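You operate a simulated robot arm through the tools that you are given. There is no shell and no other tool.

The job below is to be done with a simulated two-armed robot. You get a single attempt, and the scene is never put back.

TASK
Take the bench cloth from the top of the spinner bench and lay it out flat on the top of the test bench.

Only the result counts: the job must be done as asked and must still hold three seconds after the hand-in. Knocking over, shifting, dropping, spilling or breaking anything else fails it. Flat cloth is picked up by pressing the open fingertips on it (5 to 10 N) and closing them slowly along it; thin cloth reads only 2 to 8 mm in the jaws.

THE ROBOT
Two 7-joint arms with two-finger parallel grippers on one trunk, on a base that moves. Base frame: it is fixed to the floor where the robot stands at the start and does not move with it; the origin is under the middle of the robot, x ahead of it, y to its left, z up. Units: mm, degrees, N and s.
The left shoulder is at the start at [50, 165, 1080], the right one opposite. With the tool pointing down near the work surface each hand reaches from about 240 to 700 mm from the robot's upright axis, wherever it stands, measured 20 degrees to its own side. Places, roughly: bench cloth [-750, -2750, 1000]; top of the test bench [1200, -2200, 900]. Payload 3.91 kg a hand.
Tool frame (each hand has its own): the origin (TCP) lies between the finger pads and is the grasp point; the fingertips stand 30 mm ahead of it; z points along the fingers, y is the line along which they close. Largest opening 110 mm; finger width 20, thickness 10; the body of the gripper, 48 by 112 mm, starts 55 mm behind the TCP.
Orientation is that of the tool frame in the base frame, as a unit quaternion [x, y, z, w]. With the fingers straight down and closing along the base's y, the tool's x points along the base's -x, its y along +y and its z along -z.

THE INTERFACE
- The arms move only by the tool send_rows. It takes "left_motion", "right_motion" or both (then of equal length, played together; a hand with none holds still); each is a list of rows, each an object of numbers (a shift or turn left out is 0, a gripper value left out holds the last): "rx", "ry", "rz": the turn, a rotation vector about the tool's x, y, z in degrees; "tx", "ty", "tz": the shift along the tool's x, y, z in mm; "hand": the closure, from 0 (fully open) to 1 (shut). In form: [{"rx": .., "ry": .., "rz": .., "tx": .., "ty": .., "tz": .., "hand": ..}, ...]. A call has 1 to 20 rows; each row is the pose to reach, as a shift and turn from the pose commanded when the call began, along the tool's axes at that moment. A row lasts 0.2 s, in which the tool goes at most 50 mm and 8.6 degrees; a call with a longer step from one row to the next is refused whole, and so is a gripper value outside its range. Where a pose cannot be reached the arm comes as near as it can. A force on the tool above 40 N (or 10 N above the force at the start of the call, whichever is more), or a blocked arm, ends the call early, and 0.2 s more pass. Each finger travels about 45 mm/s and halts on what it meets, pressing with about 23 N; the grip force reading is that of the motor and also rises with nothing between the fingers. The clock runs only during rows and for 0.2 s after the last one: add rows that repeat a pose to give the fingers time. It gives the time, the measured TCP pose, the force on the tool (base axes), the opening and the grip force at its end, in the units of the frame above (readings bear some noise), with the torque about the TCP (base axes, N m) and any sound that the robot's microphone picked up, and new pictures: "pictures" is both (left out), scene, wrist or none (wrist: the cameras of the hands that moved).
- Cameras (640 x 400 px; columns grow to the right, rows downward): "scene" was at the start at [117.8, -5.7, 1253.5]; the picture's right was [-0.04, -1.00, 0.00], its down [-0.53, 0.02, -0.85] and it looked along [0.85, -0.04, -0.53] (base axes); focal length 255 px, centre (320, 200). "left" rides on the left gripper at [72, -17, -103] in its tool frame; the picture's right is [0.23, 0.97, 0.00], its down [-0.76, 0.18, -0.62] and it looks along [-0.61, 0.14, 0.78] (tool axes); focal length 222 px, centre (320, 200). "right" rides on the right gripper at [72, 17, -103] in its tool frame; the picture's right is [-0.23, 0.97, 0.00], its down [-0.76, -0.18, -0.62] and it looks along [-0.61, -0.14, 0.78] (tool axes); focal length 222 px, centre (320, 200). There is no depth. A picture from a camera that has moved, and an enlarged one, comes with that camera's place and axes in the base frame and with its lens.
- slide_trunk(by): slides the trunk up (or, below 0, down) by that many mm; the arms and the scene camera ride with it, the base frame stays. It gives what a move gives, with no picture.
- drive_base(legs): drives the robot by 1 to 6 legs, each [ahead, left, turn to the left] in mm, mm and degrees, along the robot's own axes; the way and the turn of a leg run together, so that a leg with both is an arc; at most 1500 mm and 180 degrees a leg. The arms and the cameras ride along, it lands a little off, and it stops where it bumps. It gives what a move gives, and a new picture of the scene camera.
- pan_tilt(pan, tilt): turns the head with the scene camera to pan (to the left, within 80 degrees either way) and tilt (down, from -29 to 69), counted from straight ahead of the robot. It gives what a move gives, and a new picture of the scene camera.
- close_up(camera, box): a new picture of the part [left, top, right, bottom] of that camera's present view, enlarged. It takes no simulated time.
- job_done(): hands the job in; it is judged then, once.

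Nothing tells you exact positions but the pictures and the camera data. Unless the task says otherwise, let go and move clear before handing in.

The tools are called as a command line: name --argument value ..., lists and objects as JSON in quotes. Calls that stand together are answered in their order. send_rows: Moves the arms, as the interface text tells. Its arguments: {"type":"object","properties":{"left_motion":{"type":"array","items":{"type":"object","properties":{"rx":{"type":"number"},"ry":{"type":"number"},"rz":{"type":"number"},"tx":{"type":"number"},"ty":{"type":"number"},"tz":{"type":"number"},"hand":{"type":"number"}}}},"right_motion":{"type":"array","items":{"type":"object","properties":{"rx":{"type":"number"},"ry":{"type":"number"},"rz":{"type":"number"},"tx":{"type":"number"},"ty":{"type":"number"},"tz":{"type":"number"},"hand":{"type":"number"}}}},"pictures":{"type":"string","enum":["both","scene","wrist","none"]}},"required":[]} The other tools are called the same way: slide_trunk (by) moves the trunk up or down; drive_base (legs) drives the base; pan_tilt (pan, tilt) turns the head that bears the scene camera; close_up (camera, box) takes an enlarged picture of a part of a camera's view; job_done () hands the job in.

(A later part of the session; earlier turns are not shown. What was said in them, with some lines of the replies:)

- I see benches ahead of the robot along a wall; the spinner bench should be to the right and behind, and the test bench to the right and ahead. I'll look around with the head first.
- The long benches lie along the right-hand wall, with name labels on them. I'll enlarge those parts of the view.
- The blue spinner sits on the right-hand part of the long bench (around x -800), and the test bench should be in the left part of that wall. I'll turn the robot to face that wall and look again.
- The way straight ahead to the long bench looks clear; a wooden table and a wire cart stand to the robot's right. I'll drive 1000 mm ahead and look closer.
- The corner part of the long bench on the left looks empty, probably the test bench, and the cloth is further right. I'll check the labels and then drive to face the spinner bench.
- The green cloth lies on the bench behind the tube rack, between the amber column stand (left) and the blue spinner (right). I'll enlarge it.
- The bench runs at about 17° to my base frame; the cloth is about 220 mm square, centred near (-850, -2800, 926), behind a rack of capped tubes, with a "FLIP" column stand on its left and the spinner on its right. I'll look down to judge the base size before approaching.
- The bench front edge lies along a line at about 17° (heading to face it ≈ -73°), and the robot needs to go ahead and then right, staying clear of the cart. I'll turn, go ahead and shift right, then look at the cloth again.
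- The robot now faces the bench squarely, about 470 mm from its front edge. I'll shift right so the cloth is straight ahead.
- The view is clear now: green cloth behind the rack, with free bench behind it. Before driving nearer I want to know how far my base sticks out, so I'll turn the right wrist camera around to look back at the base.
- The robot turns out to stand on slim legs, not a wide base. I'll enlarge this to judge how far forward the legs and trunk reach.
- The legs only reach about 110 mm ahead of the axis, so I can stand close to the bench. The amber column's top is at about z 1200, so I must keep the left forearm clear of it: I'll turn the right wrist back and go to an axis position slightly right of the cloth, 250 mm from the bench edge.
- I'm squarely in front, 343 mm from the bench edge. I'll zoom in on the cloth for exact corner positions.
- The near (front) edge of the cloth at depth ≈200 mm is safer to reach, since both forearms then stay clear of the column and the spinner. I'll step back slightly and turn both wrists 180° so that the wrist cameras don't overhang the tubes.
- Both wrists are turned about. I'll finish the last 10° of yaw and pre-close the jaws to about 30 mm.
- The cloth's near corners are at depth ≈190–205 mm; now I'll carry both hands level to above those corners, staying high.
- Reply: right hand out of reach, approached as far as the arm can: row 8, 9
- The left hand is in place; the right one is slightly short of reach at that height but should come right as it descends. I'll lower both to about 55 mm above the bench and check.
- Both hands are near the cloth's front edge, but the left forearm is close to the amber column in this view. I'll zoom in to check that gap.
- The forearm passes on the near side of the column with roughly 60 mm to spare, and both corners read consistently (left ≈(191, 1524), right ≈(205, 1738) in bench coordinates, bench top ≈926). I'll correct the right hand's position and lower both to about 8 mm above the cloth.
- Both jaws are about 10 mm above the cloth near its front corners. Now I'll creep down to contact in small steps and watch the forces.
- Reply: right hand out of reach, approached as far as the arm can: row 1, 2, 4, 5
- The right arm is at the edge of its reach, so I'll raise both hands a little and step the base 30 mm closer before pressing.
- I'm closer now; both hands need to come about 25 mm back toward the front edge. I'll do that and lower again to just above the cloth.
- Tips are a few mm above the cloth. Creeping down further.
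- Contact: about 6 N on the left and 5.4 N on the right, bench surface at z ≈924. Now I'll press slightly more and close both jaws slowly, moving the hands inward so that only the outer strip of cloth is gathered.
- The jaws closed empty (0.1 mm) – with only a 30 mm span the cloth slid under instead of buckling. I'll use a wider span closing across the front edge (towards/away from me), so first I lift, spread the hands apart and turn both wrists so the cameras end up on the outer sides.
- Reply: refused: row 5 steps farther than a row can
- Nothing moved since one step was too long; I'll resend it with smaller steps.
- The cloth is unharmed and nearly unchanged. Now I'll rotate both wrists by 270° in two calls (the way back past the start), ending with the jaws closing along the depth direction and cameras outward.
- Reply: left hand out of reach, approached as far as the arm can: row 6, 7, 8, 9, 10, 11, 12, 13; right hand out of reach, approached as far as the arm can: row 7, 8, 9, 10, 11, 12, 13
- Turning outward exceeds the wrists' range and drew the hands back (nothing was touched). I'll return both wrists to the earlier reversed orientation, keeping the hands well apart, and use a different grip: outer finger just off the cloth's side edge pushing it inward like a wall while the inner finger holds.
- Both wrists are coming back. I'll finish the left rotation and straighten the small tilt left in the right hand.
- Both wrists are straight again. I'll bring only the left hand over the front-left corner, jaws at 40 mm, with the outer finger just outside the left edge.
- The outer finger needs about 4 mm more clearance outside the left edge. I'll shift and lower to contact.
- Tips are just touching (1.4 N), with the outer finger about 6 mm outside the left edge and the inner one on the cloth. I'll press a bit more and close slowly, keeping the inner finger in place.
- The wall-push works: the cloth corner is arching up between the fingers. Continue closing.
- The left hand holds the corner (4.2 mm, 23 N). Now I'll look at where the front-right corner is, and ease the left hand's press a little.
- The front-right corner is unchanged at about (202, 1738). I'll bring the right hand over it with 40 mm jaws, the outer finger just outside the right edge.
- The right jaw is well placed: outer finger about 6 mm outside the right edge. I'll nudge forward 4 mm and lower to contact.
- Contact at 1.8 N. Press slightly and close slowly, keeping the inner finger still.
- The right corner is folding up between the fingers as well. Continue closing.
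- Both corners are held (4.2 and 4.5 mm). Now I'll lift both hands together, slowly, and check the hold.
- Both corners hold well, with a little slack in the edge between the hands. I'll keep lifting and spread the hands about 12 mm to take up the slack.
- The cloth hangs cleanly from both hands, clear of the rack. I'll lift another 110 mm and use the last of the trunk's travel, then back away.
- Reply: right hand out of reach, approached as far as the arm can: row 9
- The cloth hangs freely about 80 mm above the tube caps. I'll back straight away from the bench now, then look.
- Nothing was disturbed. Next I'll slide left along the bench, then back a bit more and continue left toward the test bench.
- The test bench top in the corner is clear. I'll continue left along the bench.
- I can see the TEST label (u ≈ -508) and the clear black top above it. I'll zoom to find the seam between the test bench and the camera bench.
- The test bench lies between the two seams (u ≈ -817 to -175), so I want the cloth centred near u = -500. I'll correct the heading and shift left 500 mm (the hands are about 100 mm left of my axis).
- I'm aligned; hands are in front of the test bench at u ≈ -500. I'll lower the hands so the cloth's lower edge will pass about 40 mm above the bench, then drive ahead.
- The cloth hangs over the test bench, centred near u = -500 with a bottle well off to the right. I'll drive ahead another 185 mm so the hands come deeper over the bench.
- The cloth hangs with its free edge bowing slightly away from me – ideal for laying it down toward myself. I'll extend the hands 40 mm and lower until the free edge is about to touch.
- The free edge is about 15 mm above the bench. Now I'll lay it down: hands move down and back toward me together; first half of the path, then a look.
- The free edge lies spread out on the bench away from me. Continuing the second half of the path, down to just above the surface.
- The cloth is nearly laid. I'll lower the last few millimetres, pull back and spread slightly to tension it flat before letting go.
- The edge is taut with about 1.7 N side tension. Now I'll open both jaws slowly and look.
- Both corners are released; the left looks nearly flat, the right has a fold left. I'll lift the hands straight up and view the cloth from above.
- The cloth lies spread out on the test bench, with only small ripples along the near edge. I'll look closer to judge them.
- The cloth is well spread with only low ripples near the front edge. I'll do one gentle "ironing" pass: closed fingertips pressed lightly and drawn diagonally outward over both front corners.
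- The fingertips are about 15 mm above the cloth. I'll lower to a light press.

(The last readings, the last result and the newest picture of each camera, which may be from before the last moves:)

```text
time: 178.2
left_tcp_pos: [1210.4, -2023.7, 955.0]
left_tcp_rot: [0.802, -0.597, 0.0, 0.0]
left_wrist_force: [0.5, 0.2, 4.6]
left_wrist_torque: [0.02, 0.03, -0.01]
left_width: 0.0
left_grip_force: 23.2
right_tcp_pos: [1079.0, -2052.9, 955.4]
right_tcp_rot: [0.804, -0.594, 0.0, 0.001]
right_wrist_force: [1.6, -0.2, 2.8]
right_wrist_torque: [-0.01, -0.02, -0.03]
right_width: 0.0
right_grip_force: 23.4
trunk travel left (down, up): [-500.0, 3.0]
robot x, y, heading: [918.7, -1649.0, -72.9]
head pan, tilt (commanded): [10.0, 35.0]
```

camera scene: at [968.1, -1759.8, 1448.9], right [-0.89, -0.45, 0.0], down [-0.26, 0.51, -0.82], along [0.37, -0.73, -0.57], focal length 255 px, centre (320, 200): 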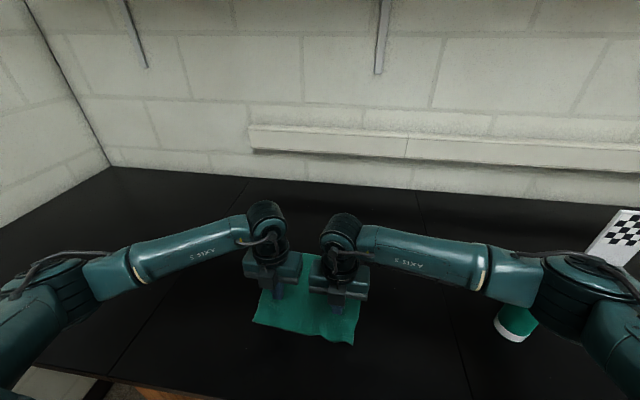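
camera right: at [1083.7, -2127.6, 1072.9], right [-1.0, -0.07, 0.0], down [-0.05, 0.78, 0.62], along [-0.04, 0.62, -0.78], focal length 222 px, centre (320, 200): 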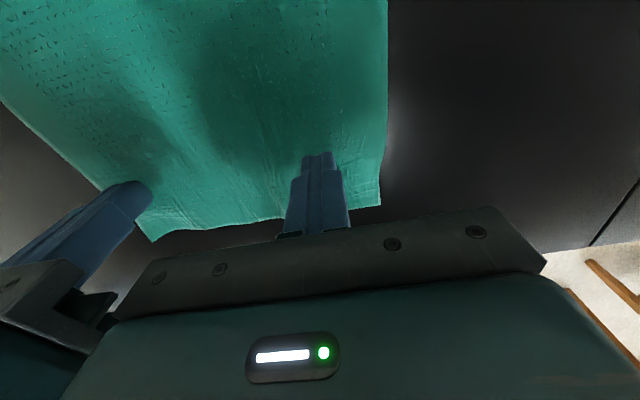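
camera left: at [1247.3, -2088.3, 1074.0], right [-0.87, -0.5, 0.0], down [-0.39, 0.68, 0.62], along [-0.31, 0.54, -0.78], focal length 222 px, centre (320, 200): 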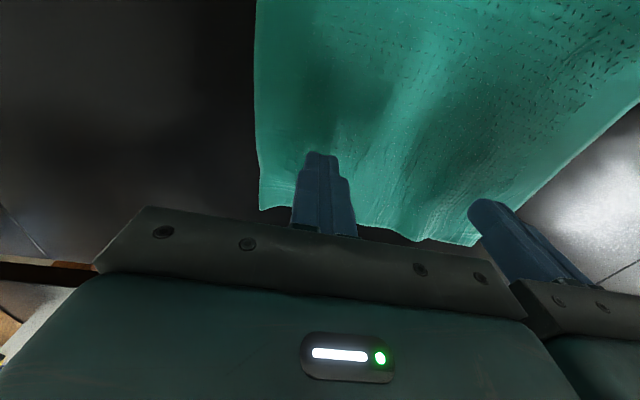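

Light press of about 3–5 N on each side. Now drawing both outward diagonally over the corners.

send_rows --left_motion '[{"tx": -5, "ty": -4}, {"tx": -10, "ty": -8}, {"tx": -15, "ty": -12}, {"tx": -20, "ty": -16}, {"tx": -25, "ty": -20}, {"tx": -30, "ty": -24}, {"tx": -35, "ty": -28}, {"tx": -40, "ty": -32}, {"tx": -45, "ty": -36}, {"tx": -50, "ty": -40}, {"tx": -55, "ty": -45}, {"tx": -60, "ty": -50}, {"tx": -66, "ty": -56}, {"tx": -72, "ty": -62}, {"tx": -78, "ty": -68}, {"tx": -84, "ty": -74}]' --right_motion '[{"tx": -5, "ty": 4, "tz": 0.4}, {"tx": -10, "ty": 8, "tz": 0.4}, {"tx": -15, "ty": 12, "tz": 0.4}, {"tx": -20, "ty": 16, "tz": 0.4}, {"tx": -25, "ty": 20, "tz": 0.4}, {"tx": -30, "ty": 24, "tz": 0.4}, {"tx": -35, "ty": 28, "tz": 0.4}, {"tx": -40, "ty": 32, "tz": 0.4}, {"tx": -45, "ty": 36, "tz": 0.4}, {"tx": -50, "ty": 40, "tz": 0.4}, {"tx": -55, "ty": 45, "tz": 0.4}, {"tx": -60, "ty": 50, "tz": 0.4}, {"tx": -66, "ty": 56, "tz": 0.4}, {"tx": -72, "ty": 62, "tz": 0.4}, {"tx": -78, "ty": 68, "tz": 0.4}, {"tx": -84, "ty": 74, "tz": 0.4}]' --pictures "both"

close_up --camera "scene" --box '[200, 200, 440, 360]'

```text
time: 181.6
left_tcp_pos: [1258.8, -1923.1, 953.9]
left_tcp_rot: [0.802, -0.597, 0.001, 0.0]
left_wrist_force: [-1.0, 0.0, 0.5]
left_wrist_torque: [-0.02, 0.01, 0.0]
left_width: 0.1
left_grip_force: 23.3
right_tcp_pos: [982.2, -1993.6, 954.0]
right_tcp_rot: [0.804, -0.594, -0.001, 0.0]
right_wrist_force: [1.5, -1.5, 8.5]
right_wrist_torque: [-0.01, -0.1, 0.02]
right_width: 0.0
right_grip_force: 23.5
trunk travel left (down, up): [-500.0, 3.0]
robot x, y, heading: [919.0, -1649.3, -73.1]
head pan, tilt (commanded): [10.0, 35.0]
camera scene: at [968.2, -1759.3, 1448.9], right [-0.89, -0.45, 0.0], down [-0.26, 0.51, -0.82], along [0.37, -0.73, -0.57], focal length 255 px, centre (320, 200)
camera right: at [987.7, -2068.6, 1058.9], right [-1.0, -0.07, 0.0], down [-0.05, 0.78, 0.62], along [-0.04, 0.62, -0.78], focal length 222 px, centre (320, 200)
camera left: at [1294.8, -1987.4, 1057.9], right [-0.87, -0.5, 0.0], down [-0.39, 0.68, 0.62], along [-0.31, 0.54, -0.78], focal length 222 px, centre (320, 200)
```

scene: 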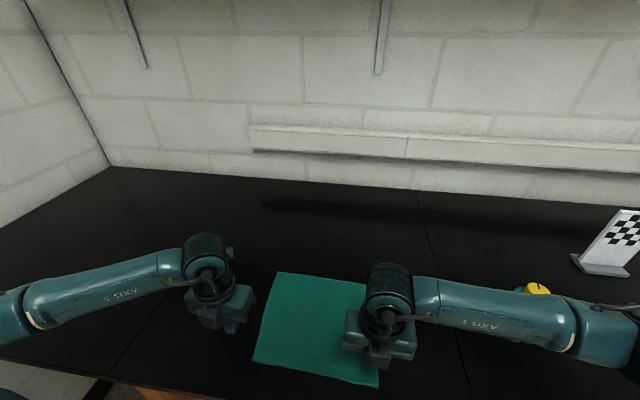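
right: 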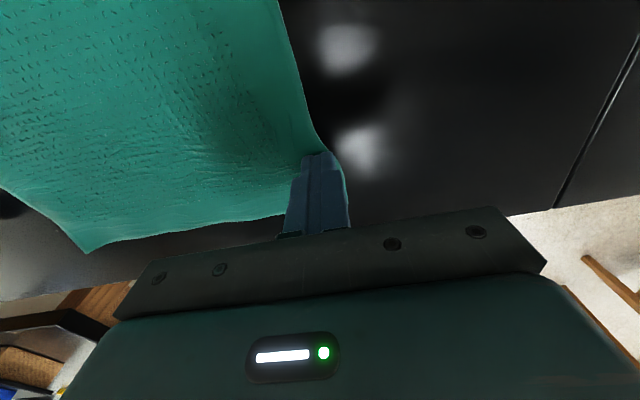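
left: 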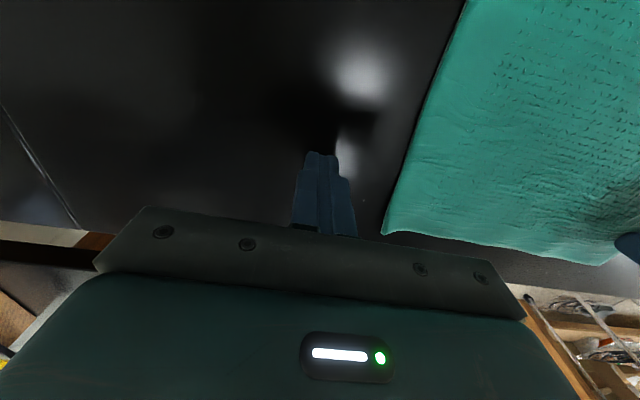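

```text
2.50 times, centred on (320, 280) of scene
camera zoom: at [968.2, -1759.3, 1448.9], right [-0.89, -0.45, 0.0], down [-0.26, 0.51, -0.82], along [0.37, -0.73, -0.57], focal length 637 px, centre (320, 0)
```

zoom: 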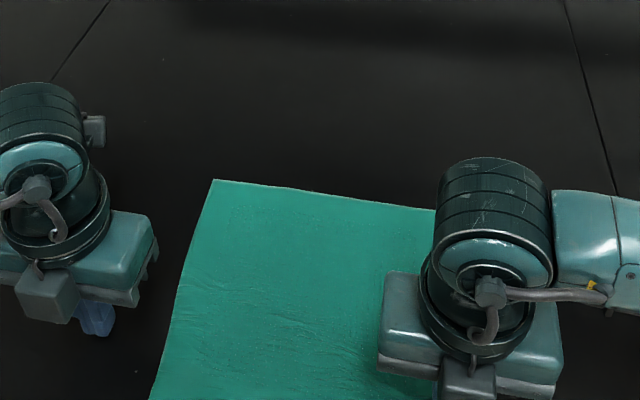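

The ironing pulled the cloth taut: its near edge is now straight and about 231 mm wide. I'll lift both hands straight up and clear, then check.

send_rows --left_motion '[{"tz": -2}, {"tz": -8}, {"tz": -25}, {"tz": -50}, {"tz": -80}, {"tz": -110}, {"tz": -140}, {"tz": -160, "ty": -20}, {"tz": -160, "ty": -60}]' --right_motion '[{"tz": -2}, {"tz": -8}, {"tz": -25}, {"tz": -50}, {"tz": -80}, {"tz": -110}, {"tz": -140}, {"tz": -160, "ty": 20}, {"tz": -160, "ty": 60}]' --pictures "both"

pan_tilt --pan 5 --tilt 48

close_up --camera "scene" --box '[200, 160, 440, 310]'

```text
time: 183.6
left_tcp_pos: [1313.1, -1904.8, 1115.1]
left_tcp_rot: [0.802, -0.597, 0.001, 0.0]
left_wrist_force: [-1.2, 0.1, 0.2]
left_wrist_torque: [-0.02, -0.02, -0.01]
left_width: 0.3
left_grip_force: 23.0
right_tcp_pos: [924.7, -2012.5, 1113.8]
right_tcp_rot: [0.804, -0.595, 0.0, 0.001]
right_wrist_force: [-0.8, 0.0, 0.0]
right_wrist_torque: [0.04, -0.02, -0.03]
right_width: 0.0
right_grip_force: 22.8
trunk travel left (down, up): [-500.0, 3.0]
robot x, y, heading: [918.4, -1649.5, -72.8]
head pan, tilt (commanded): [10.0, 35.0]
camera scene: at [967.4, -1759.1, 1449.0], right [-0.89, -0.45, 0.0], down [-0.26, 0.51, -0.82], along [0.37, -0.73, -0.57], focal length 255 px, centre (320, 200)
camera right: at [929.2, -2086.9, 1219.4], right [-1.0, -0.07, 0.0], down [-0.05, 0.78, 0.62], along [-0.04, 0.62, -0.78], focal length 222 px, centre (320, 200)
camera left: at [1350.5, -1969.8, 1219.0], right [-0.87, -0.5, 0.0], down [-0.39, 0.68, 0.62], along [-0.31, 0.54, -0.78], focal length 222 px, centre (320, 200)
```

scene: 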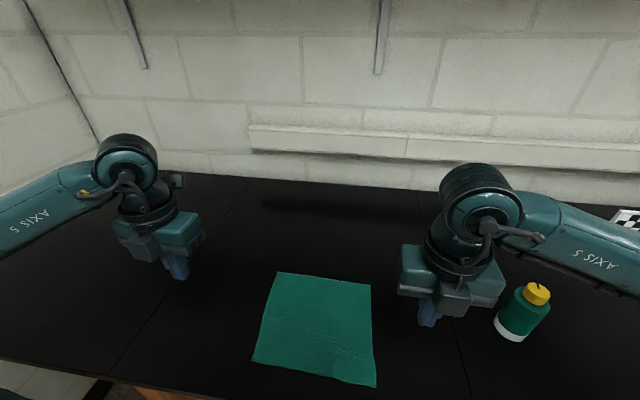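
right: 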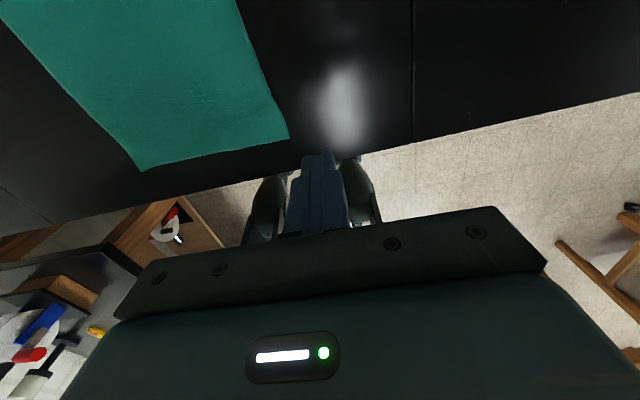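
left: 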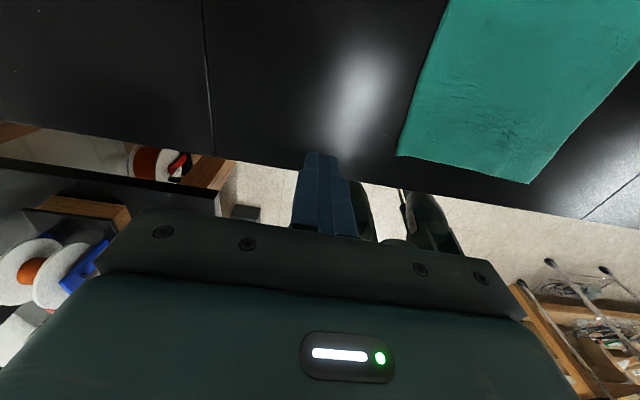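

```text
time: 184.3
left_tcp_pos: [1313.5, -1906.7, 1115.1]
left_tcp_rot: [0.803, -0.596, 0.0, 0.0]
left_wrist_force: [0.9, -1.0, 0.1]
left_wrist_torque: [0.03, -0.02, 0.04]
left_width: 0.0
left_grip_force: 22.7
right_tcp_pos: [925.8, -2013.1, 1112.3]
right_tcp_rot: [0.805, -0.594, -0.001, 0.001]
right_wrist_force: [0.4, -0.1, 0.2]
right_wrist_torque: [0.03, 0.01, 0.0]
right_width: 0.0
right_grip_force: 23.1
trunk travel left (down, up): [-500.0, 3.0]
robot x, y, heading: [922.5, -1653.4, -73.0]
head pan, tilt (commanded): [5.0, 48.0]
camera scene: at [957.6, -1754.4, 1429.9], right [-0.93, -0.38, 0.0], down [-0.28, 0.69, -0.67], along [0.25, -0.62, -0.74], focal length 255 px, centre (320, 200)
```

scene: 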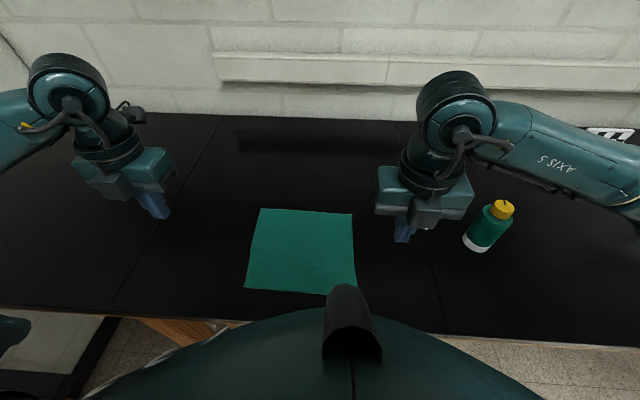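

```text
2.67 times, centred on (320, 235) of scene
camera zoom: at [957.6, -1754.4, 1429.9], right [-0.93, -0.38, 0.0], down [-0.28, 0.69, -0.67], along [0.25, -0.62, -0.74], focal length 680 px, centre (320, 107)
```

zoom: 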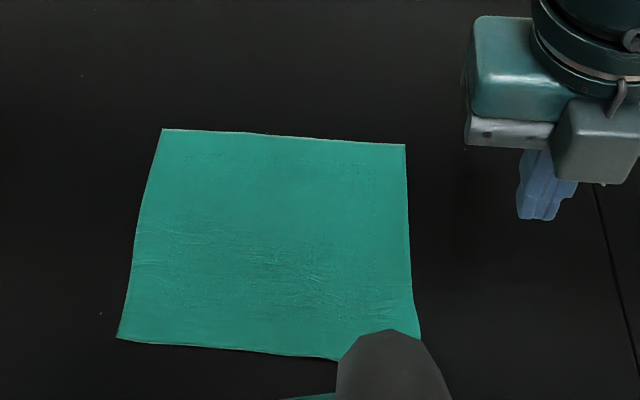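

The cloth now lies flat and nearly full-size (about 235 × 210 mm) on the test bench, roughly 70 mm in from the front edge and clear of everything else. I'll raise the hands well clear and take a last look.

send_rows --left_motion '[{"tz": -20}, {"tz": -40}, {"tz": -60}, {"tz": -80}, {"tz": -80}]' --right_motion '[{"tz": -20}, {"tz": -40}, {"tz": -60}, {"tz": -80}, {"tz": -80}]' --pictures "scene"

close_up --camera "right" --box '[0, 0, 320, 200]'

```text
time: 185.6
left_tcp_pos: [1315.0, -1905.8, 1193.3]
left_tcp_rot: [0.803, -0.596, 0.0, 0.0]
left_wrist_force: [1.0, 0.5, -0.5]
left_wrist_torque: [0.03, 0.02, 0.0]
left_width: 0.0
left_grip_force: 23.0
right_tcp_pos: [924.7, -2012.1, 1194.2]
right_tcp_rot: [0.804, -0.594, -0.001, 0.001]
right_wrist_force: [0.2, 0.0, 0.5]
right_wrist_torque: [0.0, 0.02, -0.01]
right_width: 0.0
right_grip_force: 23.2
trunk travel left (down, up): [-500.0, 3.0]
robot x, y, heading: [918.5, -1653.7, -73.0]
head pan, tilt (commanded): [5.0, 48.0]
camera scene: at [957.7, -1754.6, 1429.8], right [-0.93, -0.38, 0.0], down [-0.28, 0.69, -0.67], along [0.25, -0.62, -0.74], focal length 255 px, centre (320, 200)
```

scene: 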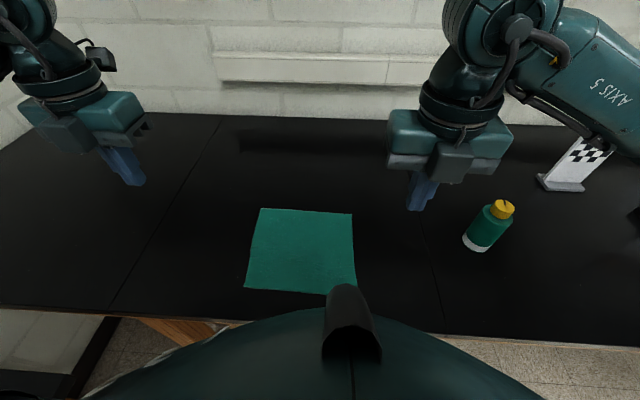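

```text
2.00 times, centred on (160, 100) of right
camera zoom: at [929.8, -2086.4, 1298.3], right [-1.0, -0.07, 0.0], down [-0.05, 0.78, 0.62], along [-0.04, 0.62, -0.78], focal length 444 px, centre (640, 400)
```

zoom: 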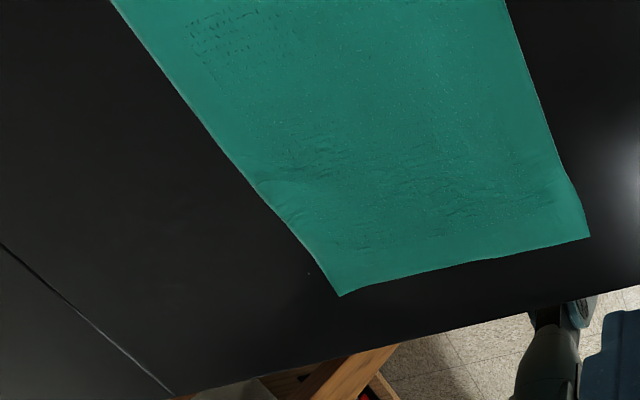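

The cloth lies flat and fully on the test bench between its seams. Both hands are clear and nothing else has been disturbed, so I'm handing in the job.

job_done

```text
The job is handed in.
```

The bench cloth is off the spinner bench and lies flat on the test bench, and the job is handed in. The hand-in gave no verdict, so this rests on the last pictures.

- **Placement:** it lies within the test bench's two seams, with its near edge about 70 mm in from the bench's front edge. Nothing else is close; the nearest object is the teal bottle, well to the right.
- **Flatness:** it measures about 235 × 210 mm, close to the 235 × 217 mm it had on the spinner bench. Only faint ripples show. After release I pressed the fingertips lightly over the near corners to smooth them.
- **Other objects:** in every picture I took, the tube rack, the column stand, the spinner and the rest of the bench items looked undisturbed. The last view of the spinner bench was as I drove away from it.

Both grippers have let go and are raised clear of the cloth.
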